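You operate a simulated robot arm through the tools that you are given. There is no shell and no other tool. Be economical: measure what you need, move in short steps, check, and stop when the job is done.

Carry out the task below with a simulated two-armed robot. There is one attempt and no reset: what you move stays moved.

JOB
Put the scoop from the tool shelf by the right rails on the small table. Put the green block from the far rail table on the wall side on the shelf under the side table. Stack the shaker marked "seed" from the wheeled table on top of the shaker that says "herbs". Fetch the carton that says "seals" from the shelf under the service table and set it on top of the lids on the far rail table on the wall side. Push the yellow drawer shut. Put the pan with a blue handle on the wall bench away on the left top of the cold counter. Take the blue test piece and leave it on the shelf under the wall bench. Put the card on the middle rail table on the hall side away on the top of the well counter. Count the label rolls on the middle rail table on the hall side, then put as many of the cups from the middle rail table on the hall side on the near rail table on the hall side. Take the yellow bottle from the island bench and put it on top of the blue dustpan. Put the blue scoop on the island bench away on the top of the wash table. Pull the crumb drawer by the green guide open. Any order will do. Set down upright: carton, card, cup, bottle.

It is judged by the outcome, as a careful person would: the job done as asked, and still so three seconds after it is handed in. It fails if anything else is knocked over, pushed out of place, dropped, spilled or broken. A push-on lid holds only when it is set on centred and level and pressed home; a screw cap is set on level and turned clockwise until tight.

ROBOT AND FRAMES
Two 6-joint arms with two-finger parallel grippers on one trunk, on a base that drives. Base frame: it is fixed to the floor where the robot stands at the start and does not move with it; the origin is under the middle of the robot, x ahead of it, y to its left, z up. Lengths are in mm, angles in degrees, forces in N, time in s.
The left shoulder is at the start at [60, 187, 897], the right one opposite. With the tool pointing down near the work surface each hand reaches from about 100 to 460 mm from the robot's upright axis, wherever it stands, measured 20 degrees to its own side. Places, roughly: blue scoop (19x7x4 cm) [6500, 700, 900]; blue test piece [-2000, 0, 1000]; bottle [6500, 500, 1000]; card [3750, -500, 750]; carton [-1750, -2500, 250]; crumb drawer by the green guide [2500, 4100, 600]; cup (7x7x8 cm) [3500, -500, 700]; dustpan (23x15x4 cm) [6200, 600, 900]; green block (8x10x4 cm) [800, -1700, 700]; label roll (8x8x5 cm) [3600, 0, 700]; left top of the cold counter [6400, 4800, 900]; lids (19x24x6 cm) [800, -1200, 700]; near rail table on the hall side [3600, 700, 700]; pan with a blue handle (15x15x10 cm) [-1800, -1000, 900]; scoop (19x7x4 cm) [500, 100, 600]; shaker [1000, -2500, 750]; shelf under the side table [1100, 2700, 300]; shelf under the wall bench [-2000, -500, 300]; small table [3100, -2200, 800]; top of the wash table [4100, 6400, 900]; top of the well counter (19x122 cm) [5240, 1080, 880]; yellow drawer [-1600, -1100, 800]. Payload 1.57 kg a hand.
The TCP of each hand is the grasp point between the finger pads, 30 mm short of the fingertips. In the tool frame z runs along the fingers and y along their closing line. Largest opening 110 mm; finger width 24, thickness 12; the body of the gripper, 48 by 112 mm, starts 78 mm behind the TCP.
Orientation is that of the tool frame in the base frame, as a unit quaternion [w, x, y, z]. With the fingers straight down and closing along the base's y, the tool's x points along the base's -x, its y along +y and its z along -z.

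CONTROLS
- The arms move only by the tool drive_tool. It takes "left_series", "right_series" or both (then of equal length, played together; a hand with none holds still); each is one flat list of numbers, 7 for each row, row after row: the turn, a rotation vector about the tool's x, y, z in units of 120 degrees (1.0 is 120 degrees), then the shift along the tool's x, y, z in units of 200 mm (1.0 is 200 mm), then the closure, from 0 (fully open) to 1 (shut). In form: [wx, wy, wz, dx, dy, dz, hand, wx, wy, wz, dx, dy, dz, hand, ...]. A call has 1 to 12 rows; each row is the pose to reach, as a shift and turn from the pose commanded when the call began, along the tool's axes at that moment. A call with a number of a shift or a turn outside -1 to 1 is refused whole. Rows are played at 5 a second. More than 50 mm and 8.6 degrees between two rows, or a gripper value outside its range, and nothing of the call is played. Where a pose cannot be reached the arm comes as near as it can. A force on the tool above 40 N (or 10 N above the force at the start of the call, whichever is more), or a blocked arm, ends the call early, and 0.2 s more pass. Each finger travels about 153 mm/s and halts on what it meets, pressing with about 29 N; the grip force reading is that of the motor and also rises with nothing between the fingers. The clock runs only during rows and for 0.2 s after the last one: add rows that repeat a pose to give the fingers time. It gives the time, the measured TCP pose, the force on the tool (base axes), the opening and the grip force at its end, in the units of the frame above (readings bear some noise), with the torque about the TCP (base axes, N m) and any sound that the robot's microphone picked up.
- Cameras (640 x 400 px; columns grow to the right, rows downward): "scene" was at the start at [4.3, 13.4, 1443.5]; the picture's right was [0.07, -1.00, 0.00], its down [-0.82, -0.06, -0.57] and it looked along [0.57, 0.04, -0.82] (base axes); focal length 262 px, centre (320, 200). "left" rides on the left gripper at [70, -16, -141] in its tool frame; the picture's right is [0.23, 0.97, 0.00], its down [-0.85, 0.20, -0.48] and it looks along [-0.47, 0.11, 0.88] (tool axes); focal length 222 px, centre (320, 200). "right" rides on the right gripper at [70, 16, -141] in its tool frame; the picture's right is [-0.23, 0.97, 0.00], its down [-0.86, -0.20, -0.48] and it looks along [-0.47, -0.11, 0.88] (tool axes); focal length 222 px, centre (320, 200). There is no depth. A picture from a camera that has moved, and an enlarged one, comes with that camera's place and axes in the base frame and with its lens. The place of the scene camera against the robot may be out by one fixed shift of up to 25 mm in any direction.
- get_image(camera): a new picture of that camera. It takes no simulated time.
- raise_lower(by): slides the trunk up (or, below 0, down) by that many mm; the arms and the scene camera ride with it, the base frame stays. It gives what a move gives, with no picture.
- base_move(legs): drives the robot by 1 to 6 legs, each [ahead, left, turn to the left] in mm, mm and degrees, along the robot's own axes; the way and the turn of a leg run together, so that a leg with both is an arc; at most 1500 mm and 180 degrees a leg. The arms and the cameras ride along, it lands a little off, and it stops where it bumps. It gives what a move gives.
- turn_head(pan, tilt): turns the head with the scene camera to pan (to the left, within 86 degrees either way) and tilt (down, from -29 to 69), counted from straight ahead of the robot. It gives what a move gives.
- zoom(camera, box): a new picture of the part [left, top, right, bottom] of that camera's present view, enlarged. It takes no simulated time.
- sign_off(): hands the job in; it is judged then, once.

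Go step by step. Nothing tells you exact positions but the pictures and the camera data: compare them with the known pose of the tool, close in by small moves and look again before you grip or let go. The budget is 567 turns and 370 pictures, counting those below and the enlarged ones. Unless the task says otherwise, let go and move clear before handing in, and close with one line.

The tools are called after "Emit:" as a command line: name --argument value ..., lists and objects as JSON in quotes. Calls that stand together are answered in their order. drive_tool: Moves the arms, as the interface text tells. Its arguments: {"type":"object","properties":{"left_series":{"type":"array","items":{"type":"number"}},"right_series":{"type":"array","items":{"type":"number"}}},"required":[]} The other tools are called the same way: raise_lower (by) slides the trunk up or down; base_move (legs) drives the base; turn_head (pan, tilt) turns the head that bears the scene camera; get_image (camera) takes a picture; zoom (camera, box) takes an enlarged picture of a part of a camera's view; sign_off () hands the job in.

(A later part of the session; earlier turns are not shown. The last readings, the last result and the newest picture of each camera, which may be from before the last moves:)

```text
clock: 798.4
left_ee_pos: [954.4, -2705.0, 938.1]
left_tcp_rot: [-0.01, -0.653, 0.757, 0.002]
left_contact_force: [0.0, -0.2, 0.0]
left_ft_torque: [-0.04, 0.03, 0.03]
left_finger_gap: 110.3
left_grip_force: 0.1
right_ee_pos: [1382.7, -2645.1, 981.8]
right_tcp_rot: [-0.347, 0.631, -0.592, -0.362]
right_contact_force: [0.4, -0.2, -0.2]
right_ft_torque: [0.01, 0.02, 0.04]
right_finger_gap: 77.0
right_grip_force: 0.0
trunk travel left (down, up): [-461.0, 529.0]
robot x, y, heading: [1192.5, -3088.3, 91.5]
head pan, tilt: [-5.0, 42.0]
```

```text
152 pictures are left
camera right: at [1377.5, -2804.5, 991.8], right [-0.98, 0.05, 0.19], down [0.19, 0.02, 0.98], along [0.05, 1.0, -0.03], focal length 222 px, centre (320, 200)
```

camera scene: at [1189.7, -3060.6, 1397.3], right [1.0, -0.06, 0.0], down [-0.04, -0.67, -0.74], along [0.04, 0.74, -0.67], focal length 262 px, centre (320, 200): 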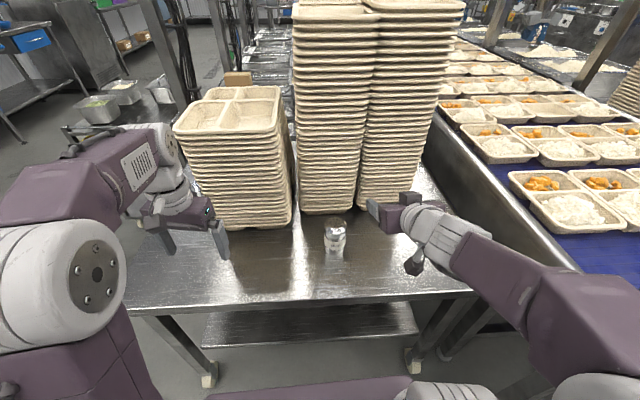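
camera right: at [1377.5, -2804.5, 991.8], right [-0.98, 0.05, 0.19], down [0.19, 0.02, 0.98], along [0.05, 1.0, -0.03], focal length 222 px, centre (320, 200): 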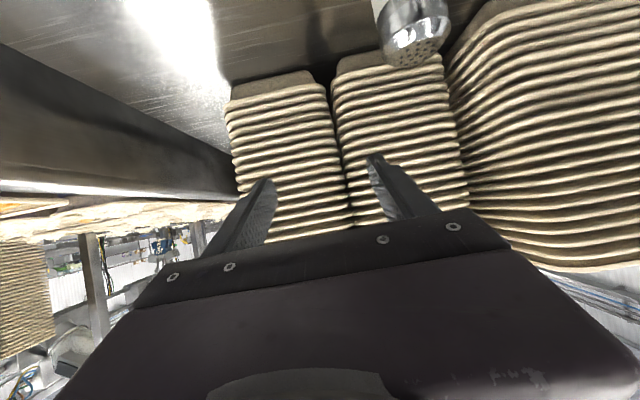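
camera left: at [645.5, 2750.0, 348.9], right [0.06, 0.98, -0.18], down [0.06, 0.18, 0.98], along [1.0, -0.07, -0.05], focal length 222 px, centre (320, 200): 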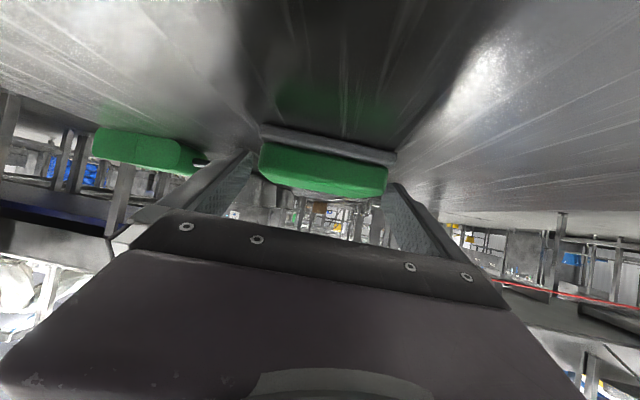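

Seed shaker ≈ (1261, −2569), top ≈ 845. Retract the left hand off the table, strafe left to line up, and lower.

Emit:
drive_tool --left_series '[0, 0, 0, 0.2, 0, 0, 0, 0, 0, 0, 0.4, 0, 0, 0, 0, 0, 0, 0.5, 0, 0, 0, 0, 0, 0, 0.5, 0, 0, 0]'

Emit:
base_move --legs '[[0, 130, -1.5]]'

Emit:
raise_lower --by -170

Emit:
get_image --camera "right"

Emit:
get_image --camera "scene"

```text
clock: 799.4
left_ee_pos: [939.1, -2803.3, 939.1]
left_tcp_rot: [-0.009, -0.654, 0.757, 0.001]
left_contact_force: [-0.2, -0.6, 0.9]
left_ft_torque: [-0.01, 0.02, -0.03]
left_finger_gap: 110.3
left_grip_force: 0.1
right_ee_pos: [1385.2, -2644.1, 982.4]
right_tcp_rot: [-0.347, 0.632, -0.591, -0.362]
right_contact_force: [-1.3, -0.3, -0.5]
right_ft_torque: [-0.01, -0.01, -0.04]
right_finger_gap: 77.0
right_grip_force: 0.1
trunk travel left (down, up): [-461.0, 529.0]
robot x, y, heading: [1190.2, -3091.3, 91.5]
head pan, tilt: [-5.0, 42.0]
```

```text
clock: 800.7
left_ee_pos: [818.8, -2798.5, 938.8]
left_tcp_rot: [-0.009, -0.643, 0.766, 0.001]
left_contact_force: [-0.7, 0.4, 0.3]
left_ft_torque: [-0.01, -0.08, 0.0]
left_finger_gap: 110.1
left_grip_force: 0.1
right_ee_pos: [1266.5, -2651.1, 982.6]
right_tcp_rot: [-0.352, 0.624, -0.599, -0.357]
right_contact_force: [0.0, -0.1, -0.5]
right_ft_torque: [0.0, -0.01, 0.0]
right_finger_gap: 76.9
right_grip_force: 0.1
trunk travel left (down, up): [-461.0, 529.0]
robot x, y, heading: [1059.1, -3094.8, 90.1]
head pan, tilt: [-5.0, 42.0]
```

```text
clock: 802.6
left_ee_pos: [819.2, -2799.7, 768.9]
left_tcp_rot: [-0.009, -0.643, 0.766, 0.002]
left_contact_force: [0.2, -0.5, 0.2]
left_ft_torque: [0.01, 0.01, 0.0]
left_finger_gap: 109.9
left_grip_force: 0.0
right_ee_pos: [1266.9, -2652.4, 812.9]
right_tcp_rot: [-0.352, 0.623, -0.6, -0.357]
right_contact_force: [0.2, -0.1, 0.1]
right_ft_torque: [-0.01, -0.01, -0.02]
right_finger_gap: 76.9
right_grip_force: 0.0
trunk travel left (down, up): [-291.0, 699.0]
robot x, y, heading: [1061.6, -3089.6, 89.9]
head pan, tilt: [-5.0, 42.0]
```

```text
151 pictures are left
camera right: at [1256.4, -2811.0, 821.7], right [-0.98, 0.08, 0.19], down [0.19, 0.02, 0.98], along [0.08, 1.0, -0.03], focal length 222 px, centre (320, 200)
```

right: 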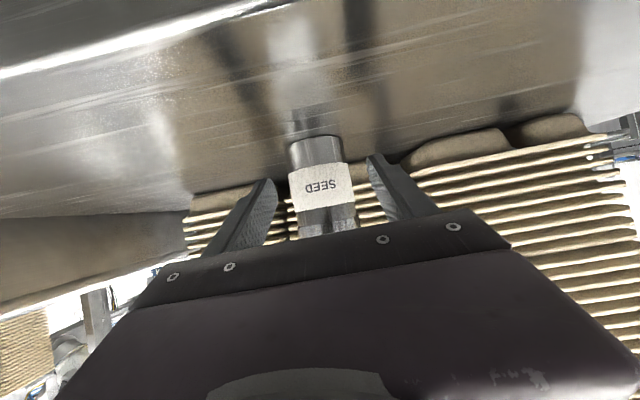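

```text
150 pictures are left
camera scene: at [1061.8, -3062.2, 1227.3], right [1.0, -0.09, 0.0], down [-0.06, -0.67, -0.74], along [0.06, 0.74, -0.67], focal length 262 px, centre (320, 200)
```

scene: 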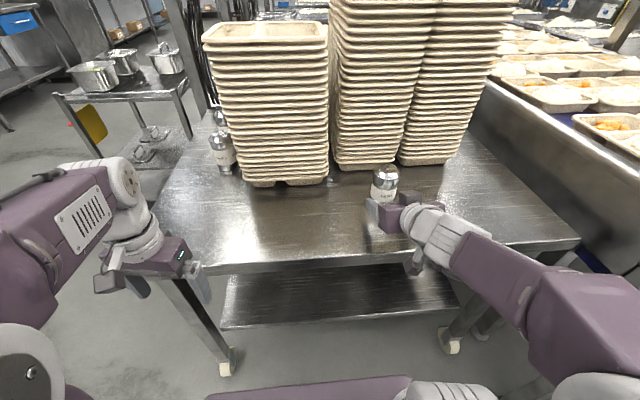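

SEED is centred between the fingers. Advance 60 mm and check depth.

Emit:
base_move --legs '[[60, 0, 0]]'

Emit:
get_image --camera "right"

Emit:
zoom --camera "scene" --box '[320, 110, 480, 230]'

```text
clock: 803.5
left_ee_pos: [816.3, -2767.9, 769.4]
left_tcp_rot: [-0.018, -0.648, 0.762, -0.006]
left_contact_force: [-0.4, -1.3, 1.4]
left_ft_torque: [0.02, 0.06, 0.05]
left_finger_gap: 110.0
left_grip_force: 0.1
right_ee_pos: [1266.7, -2614.6, 812.1]
right_tcp_rot: [-0.352, 0.624, -0.599, -0.357]
right_contact_force: [0.1, -0.1, -0.5]
right_ft_torque: [0.0, 0.0, -0.02]
right_finger_gap: 76.8
right_grip_force: 0.0
trunk travel left (down, up): [-291.0, 699.0]
robot x, y, heading: [1059.4, -3056.5, 90.1]
head pan, tilt: [-5.0, 42.0]
stopped in leg 1: the force on the tool passed its limit at 74 N (the readings are from after the stop); the commanded pose is now the measured one
```

```text
149 pictures are left
camera right: at [1256.2, -2773.4, 821.3], right [-0.98, 0.08, 0.19], down [0.19, 0.02, 0.98], along [0.08, 1.0, -0.03], focal length 222 px, centre (320, 200)
```

right: 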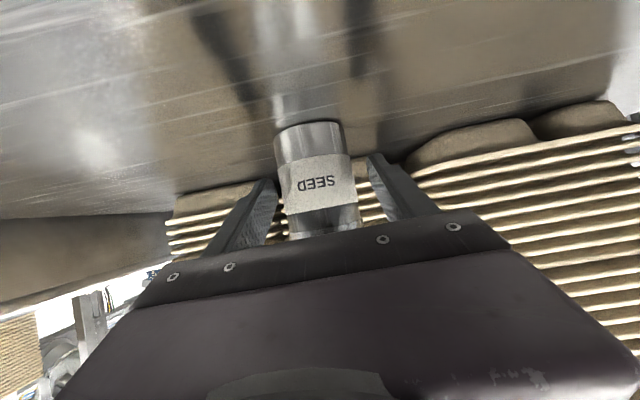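

```text
3.33 times, centred on (400, 170) of scene
camera zoom: at [1061.6, -3024.7, 1227.1], right [1.0, -0.09, 0.0], down [-0.06, -0.67, -0.74], along [0.06, 0.74, -0.67], focal length 874 px, centre (53, 300)
```

zoom: 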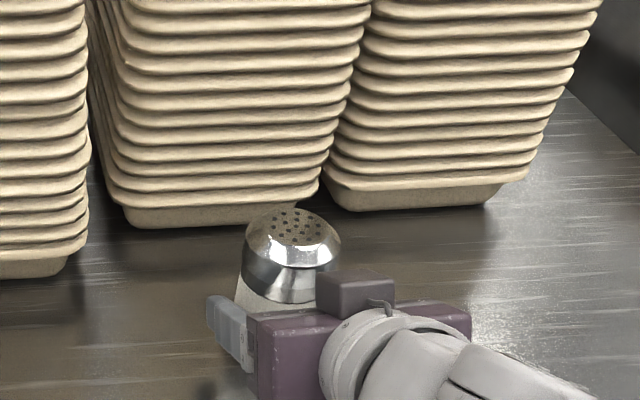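

My left fingertips touched the table edge. Back off a little and lift the left hand clear before continuing.

Emit:
base_move --legs '[[-20, 0, 0]]'

Emit:
drive_tool --left_series '[0, 0, 0, 0.1, 0, -0.2, 0, 0, 0, 0, 0.1, 0, -0.4, 0, 0, 0, 0, 0.1, 0, -0.6, 0, 0, 0, 0, 0.1, 0, -0.6, 0]'

Emit:
base_move --legs '[[50, 0, 0]]'

Emit:
get_image --camera "right"

```text
clock: 804.3
left_ee_pos: [816.0, -2787.7, 770.3]
left_tcp_rot: [-0.018, -0.647, 0.762, -0.005]
left_contact_force: [-0.9, -0.4, -0.3]
left_ft_torque: [0.0, -0.02, -0.02]
left_finger_gap: 110.2
left_grip_force: 0.0
right_ee_pos: [1266.6, -2634.6, 813.6]
right_tcp_rot: [-0.352, 0.624, -0.599, -0.358]
right_contact_force: [-1.2, -1.0, 0.8]
right_ft_torque: [0.01, 0.0, 0.01]
right_finger_gap: 77.1
right_grip_force: 0.0
trunk travel left (down, up): [-291.0, 699.0]
robot x, y, heading: [1061.7, -3076.8, 90.0]
head pan, tilt: [-5.0, 42.0]
```

```text
clock: 805.3
left_ee_pos: [815.2, -2803.8, 891.1]
left_tcp_rot: [-0.017, -0.648, 0.762, -0.006]
left_contact_force: [0.4, 0.2, 0.6]
left_ft_torque: [-0.04, -0.06, 0.03]
left_finger_gap: 109.8
left_grip_force: 0.0
right_ee_pos: [1266.1, -2634.2, 811.9]
right_tcp_rot: [-0.352, 0.624, -0.6, -0.357]
right_contact_force: [-1.0, -0.1, 0.6]
right_ft_torque: [-0.01, 0.0, -0.02]
right_finger_gap: 76.9
right_grip_force: 0.0
trunk travel left (down, up): [-291.0, 699.0]
robot x, y, heading: [1063.8, -3076.4, 90.0]
head pan, tilt: [-5.0, 42.0]
```

```text
clock: 806.2
left_ee_pos: [815.7, -2752.2, 889.6]
left_tcp_rot: [-0.019, -0.647, 0.762, -0.006]
left_contact_force: [-0.9, 1.1, -0.5]
left_ft_torque: [-0.04, 0.02, 0.02]
left_finger_gap: 109.8
left_grip_force: 0.0
right_ee_pos: [1268.2, -2583.5, 811.7]
right_tcp_rot: [-0.351, 0.625, -0.6, -0.357]
right_contact_force: [-0.3, -0.2, 0.1]
right_ft_torque: [-0.02, -0.01, 0.03]
right_finger_gap: 76.9
right_grip_force: 0.2
trunk travel left (down, up): [-291.0, 699.0]
robot x, y, heading: [1060.0, -3025.3, 90.0]
head pan, tilt: [-5.0, 42.0]
```

```text
147 pictures are left
camera right: at [1256.2, -2742.7, 821.1], right [-0.98, 0.08, 0.19], down [0.19, 0.02, 0.98], along [0.08, 1.0, -0.03], focal length 222 px, centre (320, 200)
```

right: 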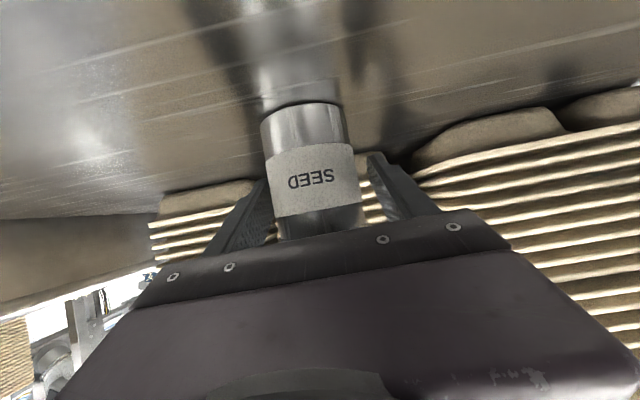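

Shaker centre is right at the TCP (≈ −2588). Back 10 mm and close.

Emit:
base_move --legs '[[-9, 0, 0]]'

Emit:
drive_tool --right_series '[0, 0, 0, 0, 0, 0, 0.4, 0, 0, 0, 0, 0, 0, 0.7, 0, 0, 0, 0, 0, 0, 1, 0, 0, 0, 0, 0, 0, 1]'

Emit:
get_image --camera "right"

```text
clock: 807.0
left_ee_pos: [815.9, -2762.3, 889.4]
left_tcp_rot: [-0.018, -0.647, 0.762, -0.006]
left_contact_force: [0.7, 0.0, 0.3]
left_ft_torque: [0.05, 0.0, -0.01]
left_finger_gap: 109.8
left_grip_force: 0.1
right_ee_pos: [1266.9, -2594.4, 812.8]
right_tcp_rot: [-0.351, 0.625, -0.599, -0.357]
right_contact_force: [0.0, -1.2, -0.3]
right_ft_torque: [0.01, -0.01, 0.02]
right_finger_gap: 76.9
right_grip_force: 0.1
trunk travel left (down, up): [-291.0, 699.0]
robot x, y, heading: [1062.8, -3034.1, 89.9]
head pan, tilt: [-5.0, 42.0]
```

```text
clock: 808.0
left_ee_pos: [814.6, -2761.8, 889.8]
left_tcp_rot: [-0.018, -0.648, 0.762, -0.006]
left_contact_force: [0.7, -0.1, -0.3]
left_ft_torque: [0.0, -0.03, 0.02]
left_finger_gap: 109.8
left_grip_force: 0.0
right_ee_pos: [1267.5, -2593.0, 812.0]
right_tcp_rot: [-0.352, 0.624, -0.599, -0.357]
right_contact_force: [0.0, -0.1, 0.7]
right_ft_torque: [-0.03, 0.02, 0.01]
right_finger_gap: 58.7
right_grip_force: 29.0
trunk travel left (down, up): [-291.0, 699.0]
robot x, y, heading: [1063.9, -3036.1, 89.9]
head pan, tilt: [-5.0, 42.0]
```

```text
146 pictures are left
camera right: at [1256.2, -2752.6, 821.3], right [-0.98, 0.08, 0.19], down [0.19, 0.02, 0.98], along [0.08, 1.0, -0.03], focal length 222 px, centre (320, 200)
```

right: 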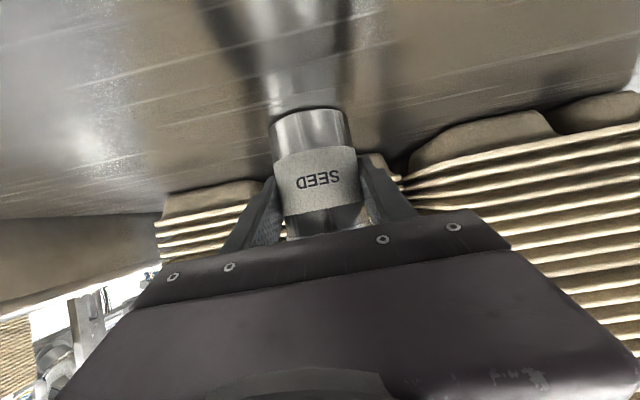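

Gripped (58.7 mm). Lift, back off, and go round to the front of the table.

Emit:
raise_lower --by 180

Emit:
base_move --legs '[[-250, 0, 0], [0, 0, -90], [-1100, 0, 0], [0, 900, 0]]'

Emit:
turn_head --pan 0 --tilt 32

Emit:
get_image --camera "scene"

Emit:
get_image --camera "right"

```text
clock: 810.0
left_ee_pos: [815.6, -2761.8, 1070.2]
left_tcp_rot: [-0.018, -0.647, 0.762, -0.006]
left_contact_force: [-0.2, -0.3, -0.1]
left_ft_torque: [0.03, 0.03, 0.0]
left_finger_gap: 109.9
left_grip_force: 0.1
right_ee_pos: [1266.3, -2593.7, 991.7]
right_tcp_rot: [-0.351, 0.624, -0.599, -0.357]
right_contact_force: [-0.2, 0.2, -0.9]
right_ft_torque: [-0.02, -0.01, 0.01]
right_finger_gap: 58.5
right_grip_force: 28.9
trunk travel left (down, up): [-471.0, 519.0]
robot x, y, heading: [1062.8, -3036.8, 89.8]
head pan, tilt: [-5.0, 42.0]
```

```text
clock: 825.2
left_ee_pos: [230.7, -2128.2, 1069.6]
left_tcp_rot: [-0.016, 0.078, 0.997, 0.008]
left_contact_force: [0.0, -0.2, -0.1]
left_ft_torque: [-0.03, 0.02, 0.0]
left_finger_gap: 110.1
left_grip_force: 0.1
right_ee_pos: [402.1, -2578.0, 992.8]
right_tcp_rot: [0.501, -0.019, 0.865, 0.005]
right_contact_force: [0.2, 1.1, -1.2]
right_ft_torque: [0.05, 0.04, 0.0]
right_finger_gap: 57.9
right_grip_force: 29.3
trunk travel left (down, up): [-471.0, 519.0]
robot x, y, heading: [-44.5, -2375.0, 0.3]
head pan, tilt: [-5.0, 42.0]
```

```text
clock: 826.0
left_ee_pos: [231.7, -2129.6, 1070.0]
left_tcp_rot: [-0.017, 0.079, 0.997, 0.008]
left_contact_force: [-0.4, 0.2, -0.2]
left_ft_torque: [0.02, -0.02, -0.01]
left_finger_gap: 110.0
left_grip_force: 0.0
right_ee_pos: [401.3, -2579.4, 992.1]
right_tcp_rot: [0.501, -0.02, 0.865, 0.006]
right_contact_force: [-0.1, -0.3, -0.7]
right_ft_torque: [0.02, 0.02, -0.03]
right_finger_gap: 58.2
right_grip_force: 29.0
trunk travel left (down, up): [-471.0, 519.0]
robot x, y, heading: [-42.0, -2379.4, 0.3]
head pan, tilt: [0.0, 32.0]
```

```text
145 pictures are left
camera scene: at [-19.1, -2368.5, 1422.3], right [0.0, -1.0, 0.0], down [-0.53, 0.0, -0.85], along [0.85, 0.0, -0.53], focal length 262 px, centre (320, 200)
```

scene: 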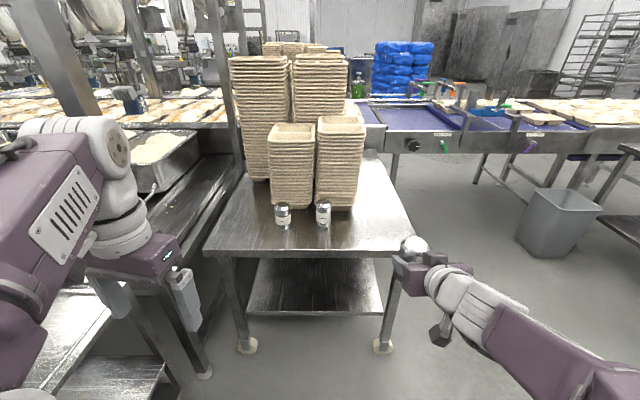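

```text
144 pictures are left
camera right: at [244.3, -2569.9, 1001.3], right [0.08, 0.98, 0.19], down [0.02, -0.19, 0.98], along [1.0, -0.07, -0.03], focal length 222 px, centre (320, 200)
```

right: 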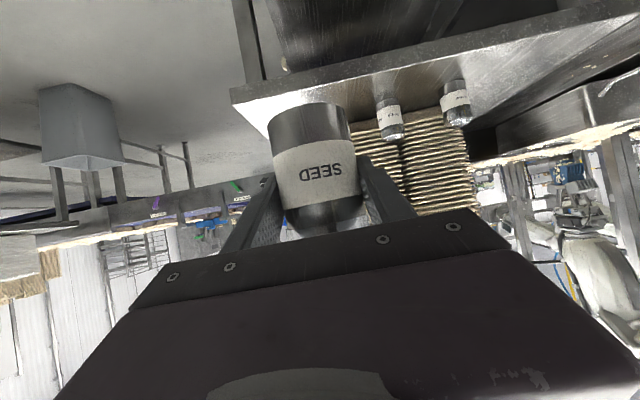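

Herbs ≈ (865, −2378). Bring the left hand in a bit, line up with herbs, and approach with seed ~70 mm above it.

Emit:
drive_tool --left_series '[0, 0, 0, 0.1, -0.2, 0, 0, 0, 0, 0, 0.2, -0.4, 0, 0, 0, 0, 0, 0.2, -0.5, 0, 0]'

Emit:
base_move --legs '[[0, 198, -0.3], [330, 0, 0]]'

Emit:
get_image --camera "right"

Emit:
get_image --camera "scene"

```text
clock: 826.8
left_ee_pos: [186.0, -2224.0, 1073.1]
left_tcp_rot: [-0.019, 0.079, 0.997, 0.009]
left_contact_force: [0.1, 0.4, 0.7]
left_ft_torque: [0.03, 0.01, -0.03]
left_finger_gap: 109.9
left_grip_force: 0.1
left hand out of reach, approached as far as the arm can: row 2, 3
right_ee_pos: [401.4, -2578.8, 991.6]
right_tcp_rot: [0.501, -0.02, 0.865, 0.006]
right_contact_force: [0.0, -0.7, -1.3]
right_ft_torque: [-0.02, 0.01, -0.03]
right_finger_gap: 58.2
right_grip_force: 28.8
trunk travel left (down, up): [-471.0, 519.0]
robot x, y, heading: [-43.2, -2376.0, 0.0]
head pan, tilt: [0.0, 32.0]
```

```text
clock: 830.1
left_ee_pos: [514.2, -2025.3, 1073.8]
left_tcp_rot: [-0.019, 0.082, 0.996, 0.008]
left_contact_force: [0.2, -0.4, 0.4]
left_ft_torque: [0.05, 0.0, 0.03]
left_finger_gap: 110.2
left_grip_force: 0.0
right_ee_pos: [726.4, -2381.7, 991.7]
right_tcp_rot: [0.501, -0.016, 0.866, 0.003]
right_contact_force: [-0.4, -0.1, -1.8]
right_ft_torque: [-0.01, 0.02, 0.02]
right_finger_gap: 58.1
right_grip_force: 28.8
trunk travel left (down, up): [-471.0, 519.0]
robot x, y, heading: [287.5, -2178.0, 0.1]
head pan, tilt: [0.0, 32.0]
```

```text
143 pictures are left
camera right: at [569.4, -2371.6, 1001.2], right [0.08, 0.98, 0.19], down [0.02, -0.19, 0.98], along [1.0, -0.08, -0.03], focal length 222 px, centre (320, 200)
```

right: 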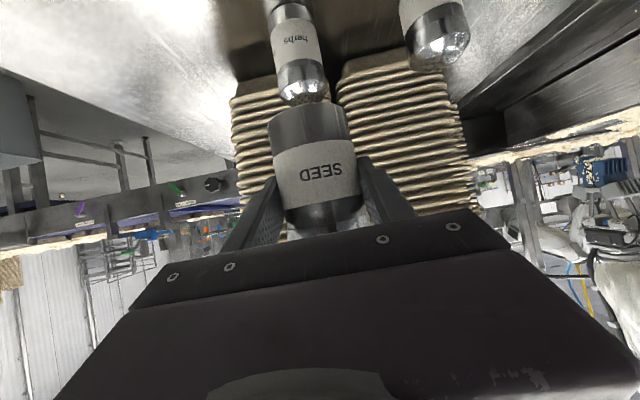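

```text
142 pictures are left
camera scene: at [307.5, -2168.5, 1422.3], right [0.0, -1.0, 0.0], down [-0.53, 0.0, -0.85], along [0.85, 0.0, -0.53], focal length 262 px, centre (320, 200)
```

scene: 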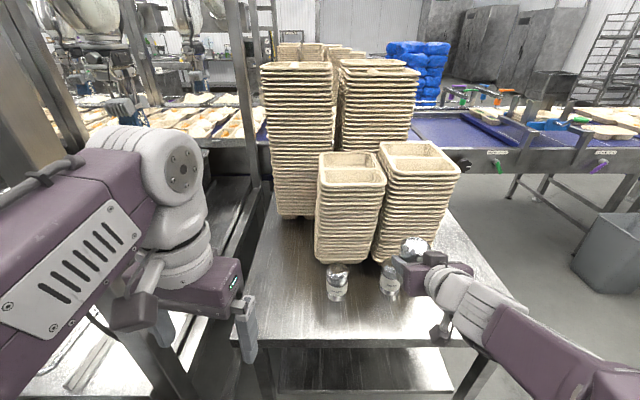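

Herbs centre by wrist ≈ (866, −2391); seed is at (730, −2386). Advance 130 mm, 5 mm right, then check alignment.

Emit:
base_move --legs '[[130, -5, 0]]'

Emit:
get_image --camera "right"

Emit:
zoom --camera "scene" --box '[290, 180, 450, 320]'

```text
clock: 831.4
left_ee_pos: [642.9, -2029.8, 1073.1]
left_tcp_rot: [-0.019, 0.082, 0.996, 0.008]
left_contact_force: [-0.3, -0.4, 1.2]
left_ft_torque: [-0.03, 0.03, -0.02]
left_finger_gap: 110.0
left_grip_force: 0.0
right_ee_pos: [856.7, -2386.9, 991.7]
right_tcp_rot: [0.5, -0.017, 0.866, 0.004]
right_contact_force: [-0.9, -0.7, -1.0]
right_ft_torque: [0.0, -0.01, 0.0]
right_finger_gap: 58.1
right_grip_force: 28.5
trunk travel left (down, up): [-471.0, 519.0]
robot x, y, heading: [414.0, -2179.7, 0.2]
head pan, tilt: [0.0, 32.0]
```

```text
141 pictures are left
camera right: at [699.1, -2376.9, 1001.1], right [0.08, 0.98, 0.19], down [0.02, -0.19, 0.98], along [1.0, -0.08, -0.03], focal length 222 px, centre (320, 200)
```

right: 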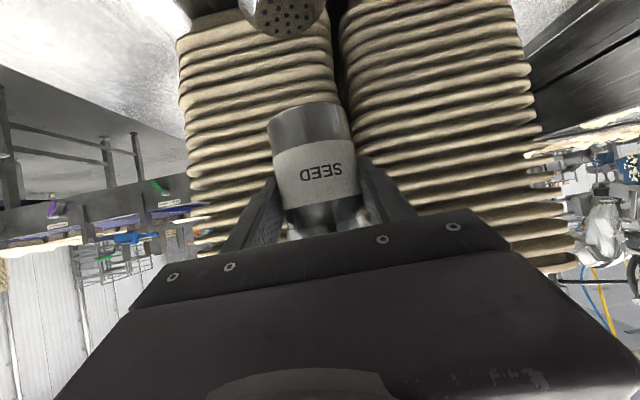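

```text
2.86 times, centred on (370, 250) of scene
camera zoom: at [437.3, -2173.7, 1422.3], right [0.0, -1.0, 0.0], down [-0.53, 0.0, -0.85], along [0.85, 0.0, -0.53], focal length 749 px, centre (177, 57)
```

zoom: 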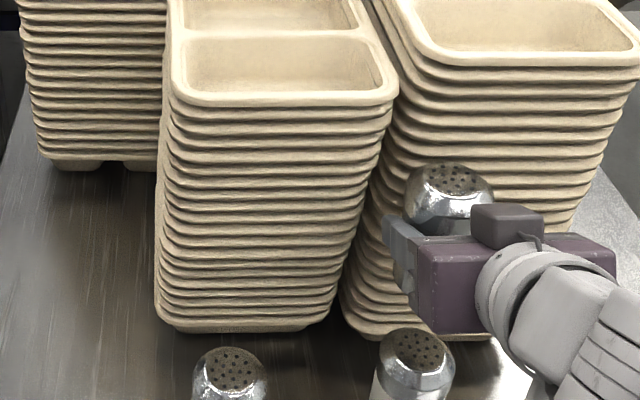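

Triangulation: herbs top ≈ (868, −2388, 847), seed axis ≈ (865, −2388). Nudge 3 mm and lower in steps.

Emit:
base_move --legs '[[4, 0, 0]]'

Emit:
raise_lower --by -50

Emit:
get_image --camera "right"

Emit:
zoom --camera "scene" --box '[340, 180, 440, 310]'

```text
clock: 832.1
left_ee_pos: [646.4, -2030.5, 1074.2]
left_tcp_rot: [-0.018, 0.083, 0.996, 0.008]
left_contact_force: [-0.8, -0.2, 1.1]
left_ft_torque: [0.01, -0.02, 0.01]
left_finger_gap: 109.8
left_grip_force: 0.0
right_ee_pos: [860.7, -2386.9, 992.0]
right_tcp_rot: [0.5, -0.016, 0.866, 0.003]
right_contact_force: [-0.4, -1.0, -0.6]
right_ft_torque: [0.01, 0.0, -0.01]
right_finger_gap: 57.8
right_grip_force: 29.2
trunk travel left (down, up): [-471.0, 519.0]
robot x, y, heading: [419.8, -2183.0, 0.0]
head pan, tilt: [0.0, 32.0]
```

```text
clock: 833.0
left_ee_pos: [646.7, -2030.0, 1023.0]
left_tcp_rot: [-0.017, 0.082, 0.996, 0.008]
left_contact_force: [0.0, -0.6, 0.8]
left_ft_torque: [0.0, -0.03, 0.02]
left_finger_gap: 109.9
left_grip_force: 0.1
right_ee_pos: [858.6, -2387.6, 942.1]
right_tcp_rot: [0.501, -0.017, 0.865, 0.004]
right_contact_force: [-0.6, 0.5, -0.5]
right_ft_torque: [0.02, 0.0, 0.02]
right_finger_gap: 58.0
right_grip_force: 29.0
trunk travel left (down, up): [-421.0, 569.0]
robot x, y, heading: [417.4, -2184.3, -0.1]
head pan, tilt: [0.0, 32.0]
```

```text
139 pictures are left
camera right: at [702.2, -2376.9, 951.4], right [0.08, 0.98, 0.19], down [0.02, -0.19, 0.98], along [1.0, -0.08, -0.03], focal length 222 px, centre (320, 200)
```

right: 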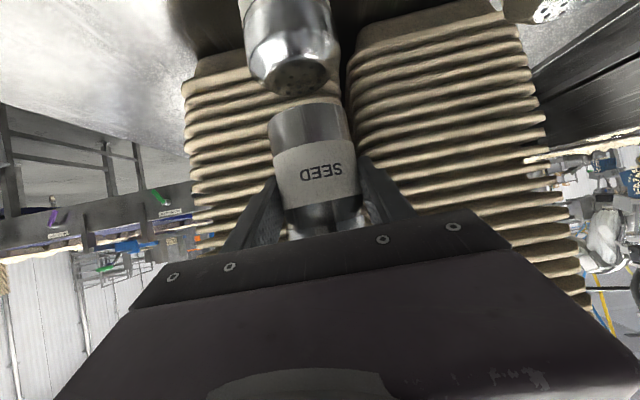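

```text
3.08 times, centred on (390, 245) of scene
camera zoom: at [440.0, -2173.7, 1372.4], right [0.0, -1.0, 0.0], down [-0.53, 0.0, -0.85], along [0.85, 0.0, -0.53], focal length 806 px, centre (105, 62)
```

zoom: 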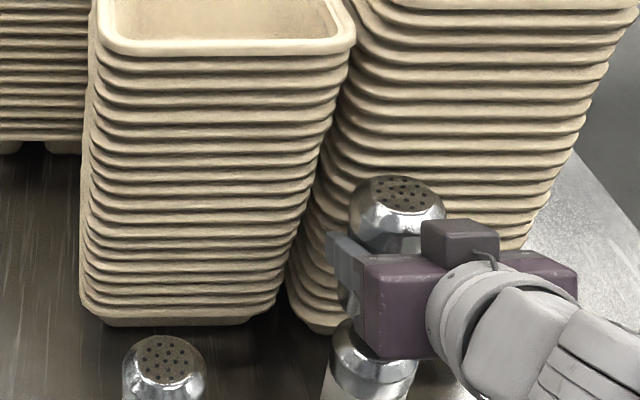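

Apparent widths say herbs is ~18 mm nearer to me than seed. Back 17 mm and re-check.

Emit:
base_move --legs '[[-18, 0, 0]]'

Emit:
raise_lower --by -8

Emit:
zoom --camera "right" --box '[220, 0, 420, 240]'

Emit:
zoom --camera "scene" --box '[320, 180, 440, 320]'

```text
clock: 833.8
left_ee_pos: [628.1, -2029.3, 1023.5]
left_tcp_rot: [-0.017, 0.082, 0.996, 0.008]
left_contact_force: [-1.1, -0.3, 0.1]
left_ft_torque: [-0.03, -0.01, 0.01]
left_finger_gap: 109.9
left_grip_force: 0.0
right_ee_pos: [842.0, -2386.4, 942.1]
right_tcp_rot: [0.501, -0.017, 0.865, 0.004]
right_contact_force: [-1.1, 0.2, -0.2]
right_ft_torque: [0.02, -0.03, -0.04]
right_finger_gap: 58.1
right_grip_force: 28.5
trunk travel left (down, up): [-421.0, 569.0]
robot x, y, heading: [400.4, -2179.1, -0.0]
head pan, tilt: [0.0, 32.0]
```

```text
clock: 834.4
left_ee_pos: [628.5, -2029.7, 1015.7]
left_tcp_rot: [-0.018, 0.082, 0.996, 0.009]
left_contact_force: [0.1, -1.0, 0.0]
left_ft_torque: [0.03, -0.03, 0.02]
left_finger_gap: 109.9
left_grip_force: 0.2
right_ee_pos: [842.2, -2386.8, 934.2]
right_tcp_rot: [0.501, -0.017, 0.865, 0.004]
right_contact_force: [0.1, 0.3, -1.1]
right_ft_torque: [0.02, -0.02, 0.02]
right_finger_gap: 58.1
right_grip_force: 28.2
trunk travel left (down, up): [-413.0, 577.0]
robot x, y, heading: [403.7, -2180.9, -0.3]
head pan, tilt: [0.0, 32.0]
```

```text
1.67 times, centred on (320, 120) of right
camera zoom: at [684.1, -2376.8, 943.3], right [0.08, 0.98, 0.19], down [0.02, -0.19, 0.98], along [1.0, -0.08, -0.03], focal length 370 px, centre (320, 333)
```

zoom: 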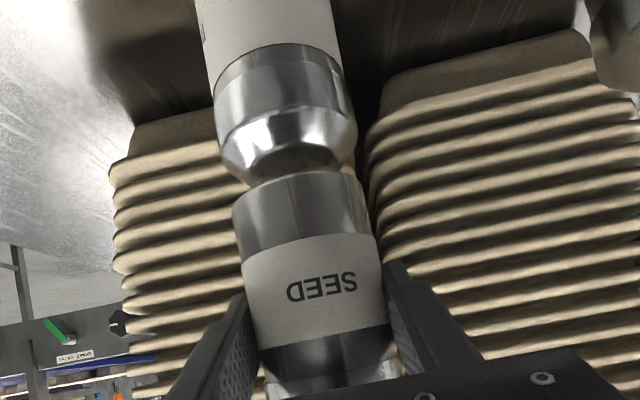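

```text
2.86 times, centred on (380, 250) of scene
camera zoom: at [421.8, -2173.6, 1364.4], right [0.0, -1.0, 0.0], down [-0.53, 0.0, -0.85], along [0.85, 0.0, -0.53], focal length 749 px, centre (149, 57)
```

zoom: 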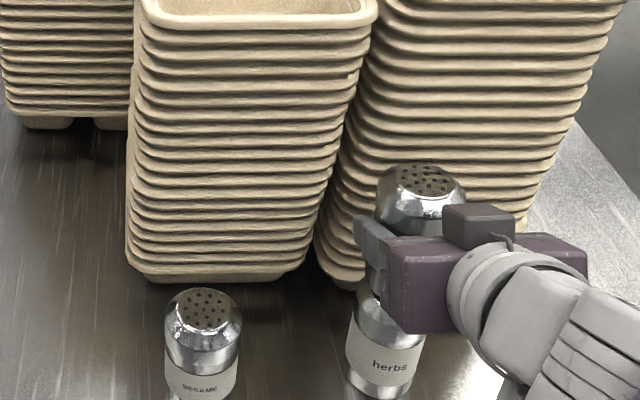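

Now both have equal apparent width and line up within 2 mm. Lower in small steps until contact.

Emit:
raise_lower --by -5

Emit:
raise_lower --by -4

Emit:
zoom --camera "right" --box '[220, 0, 420, 240]'

```text
clock: 834.9
left_ee_pos: [628.7, -2029.8, 1009.3]
left_tcp_rot: [-0.019, 0.083, 0.996, 0.009]
left_contact_force: [0.7, -0.6, -0.4]
left_ft_torque: [-0.01, 0.03, -0.05]
left_finger_gap: 110.3
left_grip_force: 0.0
right_ee_pos: [841.8, -2388.0, 930.0]
right_tcp_rot: [0.501, -0.017, 0.865, 0.004]
right_contact_force: [-0.5, 0.7, 0.4]
right_ft_torque: [0.01, -0.01, 0.03]
right_finger_gap: 58.3
right_grip_force: 28.7
trunk travel left (down, up): [-408.0, 582.0]
robot x, y, heading: [400.7, -2181.6, -0.3]
head pan, tilt: [0.0, 32.0]
```

```text
clock: 835.5
left_ee_pos: [629.7, -2030.2, 1005.8]
left_tcp_rot: [-0.019, 0.082, 0.996, 0.01]
left_contact_force: [0.2, 0.3, -0.4]
left_ft_torque: [0.0, 0.03, -0.02]
left_finger_gap: 110.0
left_grip_force: 0.0
right_ee_pos: [841.0, -2386.4, 925.2]
right_tcp_rot: [0.501, -0.016, 0.865, 0.003]
right_contact_force: [-0.2, -0.8, -0.6]
right_ft_torque: [-0.01, 0.0, -0.02]
right_finger_gap: 58.0
right_grip_force: 29.5
trunk travel left (down, up): [-404.0, 586.0]
robot x, y, heading: [401.6, -2182.4, -0.2]
head pan, tilt: [0.0, 32.0]
```

```text
1.67 times, centred on (320, 120) of right
camera zoom: at [684.4, -2376.8, 934.3], right [0.08, 0.98, 0.19], down [0.02, -0.19, 0.98], along [1.0, -0.08, -0.03], focal length 370 px, centre (320, 333)
```

zoom: 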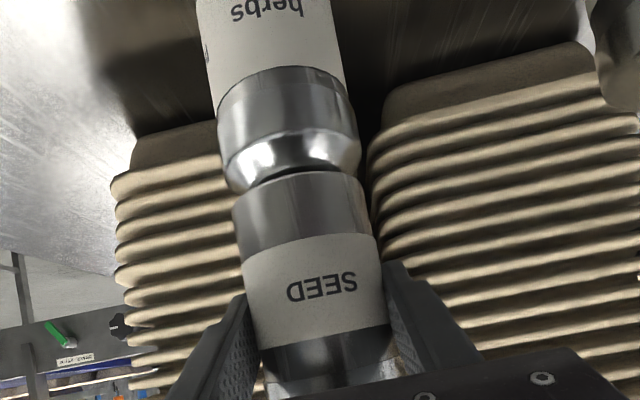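

Emit:
raise_lower --by -4

Emit:
raise_lower --by -3

Emit:
raise_lower --by -3

Emit:
zoom --camera "right" --box '[220, 0, 420, 240]'

```text
clock: 836.0
left_ee_pos: [628.6, -2029.7, 1000.7]
left_tcp_rot: [-0.017, 0.082, 0.996, 0.009]
left_contact_force: [-0.3, 0.4, 0.6]
left_ft_torque: [0.0, 0.01, -0.02]
left_finger_gap: 110.0
left_grip_force: 0.1
right_ee_pos: [841.8, -2385.7, 922.6]
right_tcp_rot: [0.502, -0.017, 0.865, 0.003]
right_contact_force: [0.9, -0.4, 5.1]
right_ft_torque: [0.08, -0.14, 0.0]
right_finger_gap: 58.2
right_grip_force: 29.2
trunk travel left (down, up): [-400.0, 590.0]
robot x, y, heading: [400.7, -2182.0, -0.1]
head pan, tilt: [0.0, 32.0]
```

```text
clock: 836.5
left_ee_pos: [627.3, -2029.7, 998.9]
left_tcp_rot: [-0.018, 0.082, 0.996, 0.009]
left_contact_force: [-0.6, 0.1, -0.1]
left_ft_torque: [0.0, -0.01, -0.01]
left_finger_gap: 109.8
left_grip_force: 0.1
right_ee_pos: [840.7, -2386.4, 918.9]
right_tcp_rot: [0.502, -0.018, 0.865, 0.004]
right_contact_force: [-0.3, -1.1, 16.3]
right_ft_torque: [-0.04, -0.37, 0.0]
right_finger_gap: 58.2
right_grip_force: 29.5
trunk travel left (down, up): [-397.0, 593.0]
robot x, y, heading: [401.3, -2182.2, -0.0]
head pan, tilt: [0.0, 32.0]
```

```text
clock: 837.0
left_ee_pos: [627.4, -2029.9, 996.3]
left_tcp_rot: [-0.017, 0.082, 0.996, 0.009]
left_contact_force: [0.1, -0.5, -0.8]
left_ft_torque: [-0.01, 0.02, 0.01]
left_finger_gap: 110.1
left_grip_force: 0.0
right_ee_pos: [840.4, -2387.1, 916.1]
right_tcp_rot: [0.501, -0.017, 0.865, 0.003]
right_contact_force: [-1.7, 0.0, 17.6]
right_ft_torque: [0.26, -0.18, -0.03]
right_finger_gap: 58.1
right_grip_force: 28.6
trunk travel left (down, up): [-394.0, 596.0]
robot x, y, heading: [398.8, -2179.6, -0.1]
head pan, tilt: [0.0, 32.0]
```

```text
1.67 times, centred on (320, 120) of right
camera zoom: at [683.0, -2376.2, 925.2], right [0.08, 0.98, 0.19], down [0.02, -0.19, 0.98], along [1.0, -0.08, -0.03], focal length 370 px, centre (320, 333)
```

zoom: 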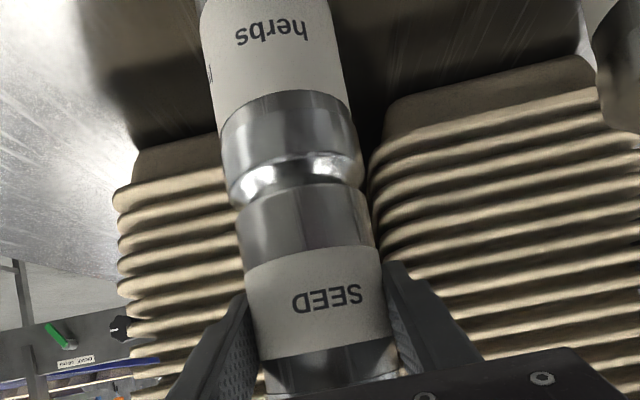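

Seed is seated on herbs. Relieve the push slightly, open gently and look before withdrawing.

Emit:
raise_lower --by 2

Emit:
drive_tool --right_series '[0, 0, 0, 0, 0, 0, 0.44, 0, 0, 0, 0, 0, 0, 0.38, 0, 0, 0, 0, 0, 0, 0.3, 0, 0, 0, 0, 0, 0, 0.25]'

Emit:
zoom --camera "right" --box '[220, 0, 420, 240]'

```text
clock: 837.5
left_ee_pos: [627.3, -2030.3, 997.7]
left_tcp_rot: [-0.018, 0.082, 0.996, 0.009]
left_contact_force: [-0.6, -0.5, 0.1]
left_ft_torque: [0.03, -0.04, -0.01]
left_finger_gap: 110.3
left_grip_force: 0.0
right_ee_pos: [840.6, -2385.6, 917.1]
right_tcp_rot: [0.5, -0.016, 0.866, 0.003]
right_contact_force: [-0.9, 1.0, 7.0]
right_ft_torque: [0.11, -0.11, 0.02]
right_finger_gap: 58.1
right_grip_force: 29.1
trunk travel left (down, up): [-396.0, 594.0]
robot x, y, heading: [402.5, -2182.5, -0.2]
head pan, tilt: [0.0, 32.0]
```

```text
clock: 838.5
left_ee_pos: [629.1, -2029.8, 998.1]
left_tcp_rot: [-0.018, 0.083, 0.996, 0.009]
left_contact_force: [-0.2, 0.5, 0.4]
left_ft_torque: [-0.03, 0.03, 0.02]
left_finger_gap: 110.0
left_grip_force: 0.0
right_ee_pos: [840.3, -2386.7, 915.6]
right_tcp_rot: [0.501, -0.016, 0.865, 0.003]
right_contact_force: [0.3, 0.3, -0.2]
right_ft_torque: [0.01, 0.0, 0.0]
right_finger_gap: 82.5
right_grip_force: 0.0
trunk travel left (down, up): [-396.0, 594.0]
robot x, y, heading: [400.1, -2185.3, -0.2]
head pan, tilt: [0.0, 32.0]
```

```text
1.67 times, centred on (320, 120) of right
camera zoom: at [684.3, -2376.8, 926.3], right [0.08, 0.98, 0.19], down [0.02, -0.19, 0.98], along [1.0, -0.08, -0.03], focal length 370 px, centre (320, 333)
```

zoom: 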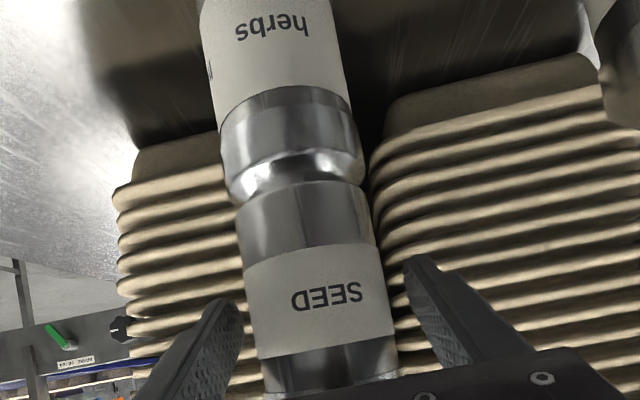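

Stands stably. Back straight off and verify from the head camera.

Emit:
base_move --legs '[[-120, 0, 0]]'

Emit:
base_move --legs '[[-350, 0, 0]]'

Emit:
zoom --camera "scene" --box '[220, 120, 420, 260]'

```text
clock: 839.8
left_ee_pos: [508.3, -2028.8, 997.4]
left_tcp_rot: [-0.018, 0.083, 0.996, 0.008]
left_contact_force: [-0.2, -0.1, 0.1]
left_ft_torque: [0.0, -0.03, 0.01]
left_finger_gap: 109.8
left_grip_force: 0.1
right_ee_pos: [721.9, -2387.4, 918.1]
right_tcp_rot: [0.501, -0.017, 0.865, 0.004]
right_contact_force: [-0.1, 0.2, 0.3]
right_ft_torque: [0.03, -0.03, -0.03]
right_finger_gap: 82.8
right_grip_force: 0.1
trunk travel left (down, up): [-396.0, 594.0]
robot x, y, heading: [279.7, -2182.5, -0.0]
head pan, tilt: [0.0, 32.0]
```

```text
clock: 842.1
left_ee_pos: [156.6, -2030.2, 998.5]
left_tcp_rot: [-0.017, 0.082, 0.996, 0.009]
left_contact_force: [-1.5, -0.6, 0.2]
left_ft_torque: [0.0, -0.03, 0.0]
left_finger_gap: 110.2
left_grip_force: 0.1
right_ee_pos: [369.9, -2385.5, 916.9]
right_tcp_rot: [0.501, -0.016, 0.865, 0.003]
right_contact_force: [0.2, 0.6, 0.1]
right_ft_torque: [-0.01, 0.0, 0.01]
right_finger_gap: 82.3
right_grip_force: 0.1
trunk travel left (down, up): [-396.0, 594.0]
robot x, y, heading: [-71.0, -2181.5, -0.2]
head pan, tilt: [0.0, 32.0]
```

```text
2.86 times, centred on (320, 190) of scene
camera zoom: at [-49.9, -2172.8, 1347.4], right [0.0, -1.0, 0.0], down [-0.53, 0.0, -0.85], along [0.85, 0.0, -0.53], focal length 749 px, centre (320, 229)
```

zoom: 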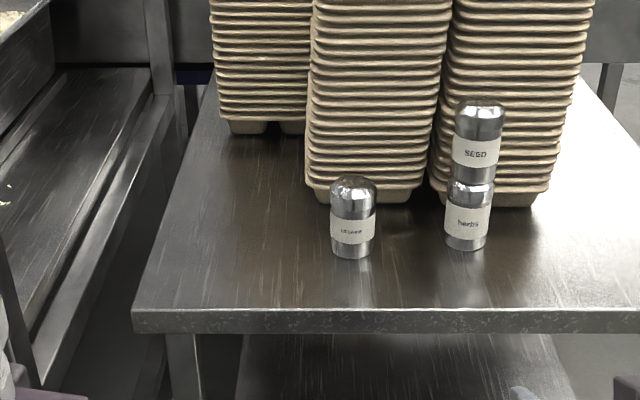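

Seed stands on herbs. Last item: the pan with the blue handle on the wall bench. Drive there and inspect its handle.

Emit:
base_move --legs '[[-600, 0, 0], [0, 0, 180], [0, -1100, 0], [250, 0, 0]]'

Emit:
raise_lower --by 150

Emit:
turn_head --pan 0 --tilt 35

Emit:
get_image --camera "scene"

```text
clock: 859.5
left_ee_pos: [-1151.7, -1229.9, 997.5]
left_tcp_rot: [0.009, 0.997, -0.079, 0.019]
left_contact_force: [-0.1, 0.4, -0.3]
left_ft_torque: [0.0, -0.04, 0.0]
left_finger_gap: 109.9
left_grip_force: 0.1
right_ee_pos: [-1364.9, -875.0, 916.1]
right_tcp_rot: [0.005, 0.866, 0.019, -0.5]
right_contact_force: [-0.2, 0.9, -0.4]
right_ft_torque: [-0.01, 0.03, 0.03]
right_finger_gap: 82.7
right_grip_force: 0.0
trunk travel left (down, up): [-396.0, 594.0]
robot x, y, heading: [-924.0, -1076.2, -179.7]
head pan, tilt: [0.0, 32.0]
```

```text
clock: 861.2
left_ee_pos: [-1149.1, -1229.1, 1147.5]
left_tcp_rot: [0.009, 0.997, -0.08, 0.018]
left_contact_force: [0.1, 0.1, 0.2]
left_ft_torque: [-0.01, 0.0, 0.01]
left_finger_gap: 110.0
left_grip_force: 0.1
right_ee_pos: [-1364.3, -875.2, 1068.0]
right_tcp_rot: [0.005, 0.865, 0.019, -0.501]
right_contact_force: [0.1, -0.2, 0.3]
right_ft_torque: [-0.02, 0.03, -0.04]
right_finger_gap: 82.5
right_grip_force: 0.1
trunk travel left (down, up): [-546.0, 444.0]
robot x, y, heading: [-921.0, -1078.6, -179.9]
head pan, tilt: [0.0, 32.0]
```

```text
clock: 861.9
left_ee_pos: [-1150.6, -1230.6, 1148.0]
left_tcp_rot: [0.008, 0.997, -0.079, 0.018]
left_contact_force: [-0.4, -0.8, -1.5]
left_ft_torque: [0.01, 0.01, -0.01]
left_finger_gap: 110.1
left_grip_force: 0.1
right_ee_pos: [-1364.8, -874.2, 1067.7]
right_tcp_rot: [0.004, 0.865, 0.019, -0.501]
right_contact_force: [-0.7, 0.2, -0.2]
right_ft_torque: [-0.01, -0.02, 0.01]
right_finger_gap: 82.6
right_grip_force: 0.1
trunk travel left (down, up): [-546.0, 444.0]
robot x, y, heading: [-925.9, -1075.3, -179.9]
head pan, tilt: [0.0, 35.0]
```

```text
131 pictures are left
camera scene: at [-958.4, -1069.8, 1492.7], right [0.0, 1.0, 0.0], down [0.57, 0.0, -0.82], along [-0.82, 0.0, -0.57], focal length 262 px, centre (320, 200)
```

scene: 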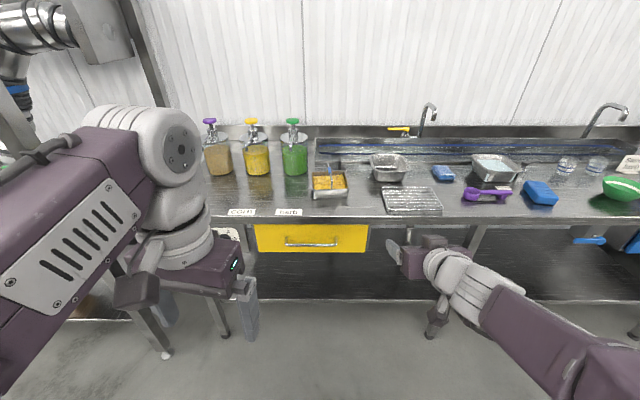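

Emit:
zoom --camera "scene" --box '[290, 145, 370, 215]'

Emit:
get_image --camera "right"

```text
5.71 times, centred on (330, 180) of scene
camera zoom: at [-958.4, -1069.8, 1492.7], right [0.0, 1.0, 0.0], down [0.57, 0.0, -0.82], along [-0.82, 0.0, -0.57], focal length 1498 px, centre (263, 314)
```

zoom: 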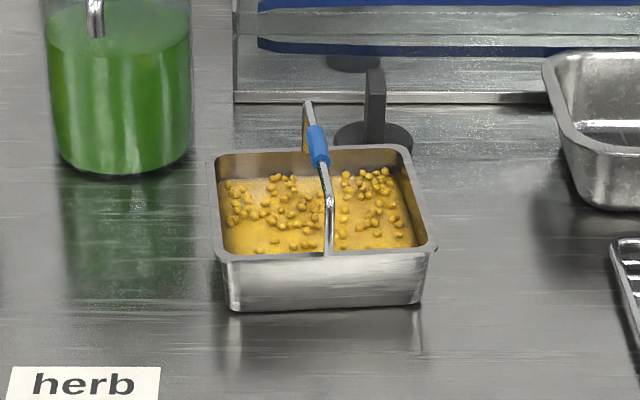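

```text
129 pictures are left
camera right: at [-1206.2, -886.2, 1076.3], right [-0.08, -0.98, 0.19], down [-0.02, 0.19, 0.98], along [-1.0, 0.07, -0.03], focal length 222 px, centre (320, 200)
```

right: 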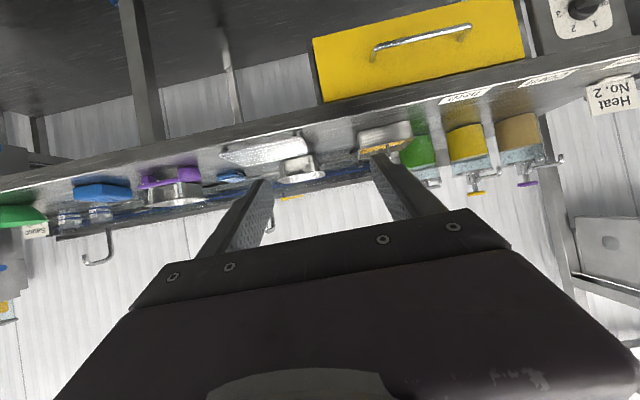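

The bail handle runs fore-aft with the blue grip ≈ (−1878, −1032, 990): my pitched right hand closing sideways suits it. Move over it at height.

Emit:
base_move --legs '[[0, 157, 0], [430, 0, 0]]'

Emit:
get_image --camera "right"

Emit:
get_image --camera "scene"

```text
clock: 865.5
left_ee_pos: [-1580.6, -1388.7, 1147.6]
left_tcp_rot: [0.009, 0.996, -0.081, 0.018]
left_contact_force: [0.3, -0.6, 0.9]
left_ft_torque: [0.01, -0.01, 0.0]
left_finger_gap: 110.1
left_grip_force: 0.0
right_ee_pos: [-1794.5, -1032.7, 1066.5]
right_tcp_rot: [0.003, 0.866, 0.017, -0.5]
right_contact_force: [-0.1, -0.9, -0.7]
right_ft_torque: [-0.01, -0.01, 0.04]
right_finger_gap: 82.4
right_grip_force: 0.2
trunk travel left (down, up): [-546.0, 444.0]
robot x, y, heading: [-1350.2, -1236.9, 180.1]
head pan, tilt: [0.0, 35.0]
```

```text
128 pictures are left
camera right: at [-1634.5, -1044.5, 1076.3], right [-0.08, -0.98, 0.19], down [-0.02, 0.19, 0.98], along [-1.0, 0.08, -0.03], focal length 222 px, centre (320, 200)
```

right: 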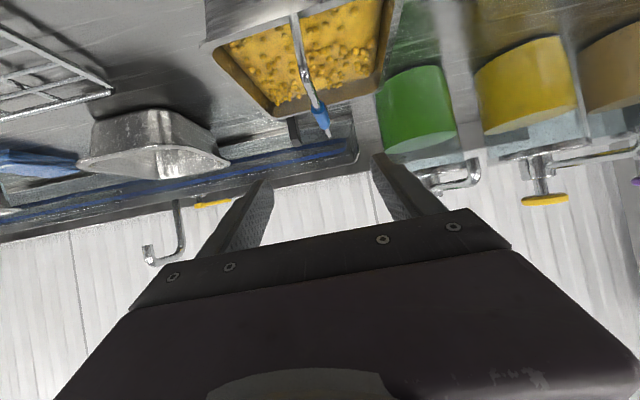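

```text
127 pictures are left
camera scene: at [-1387.5, -1229.0, 1492.7], right [0.0, 1.0, 0.0], down [0.57, 0.0, -0.82], along [-0.82, 0.0, -0.57], focal length 262 px, centre (320, 200)
```

scene: 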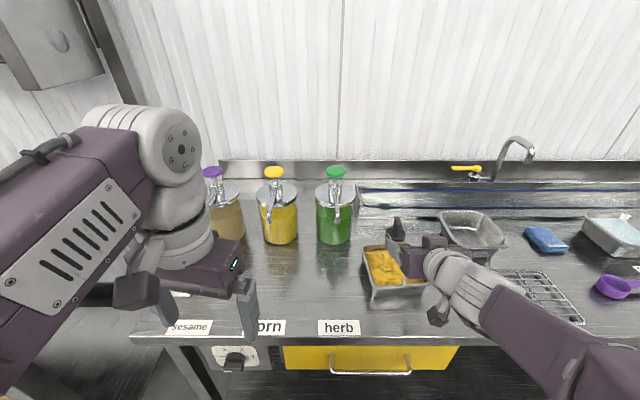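

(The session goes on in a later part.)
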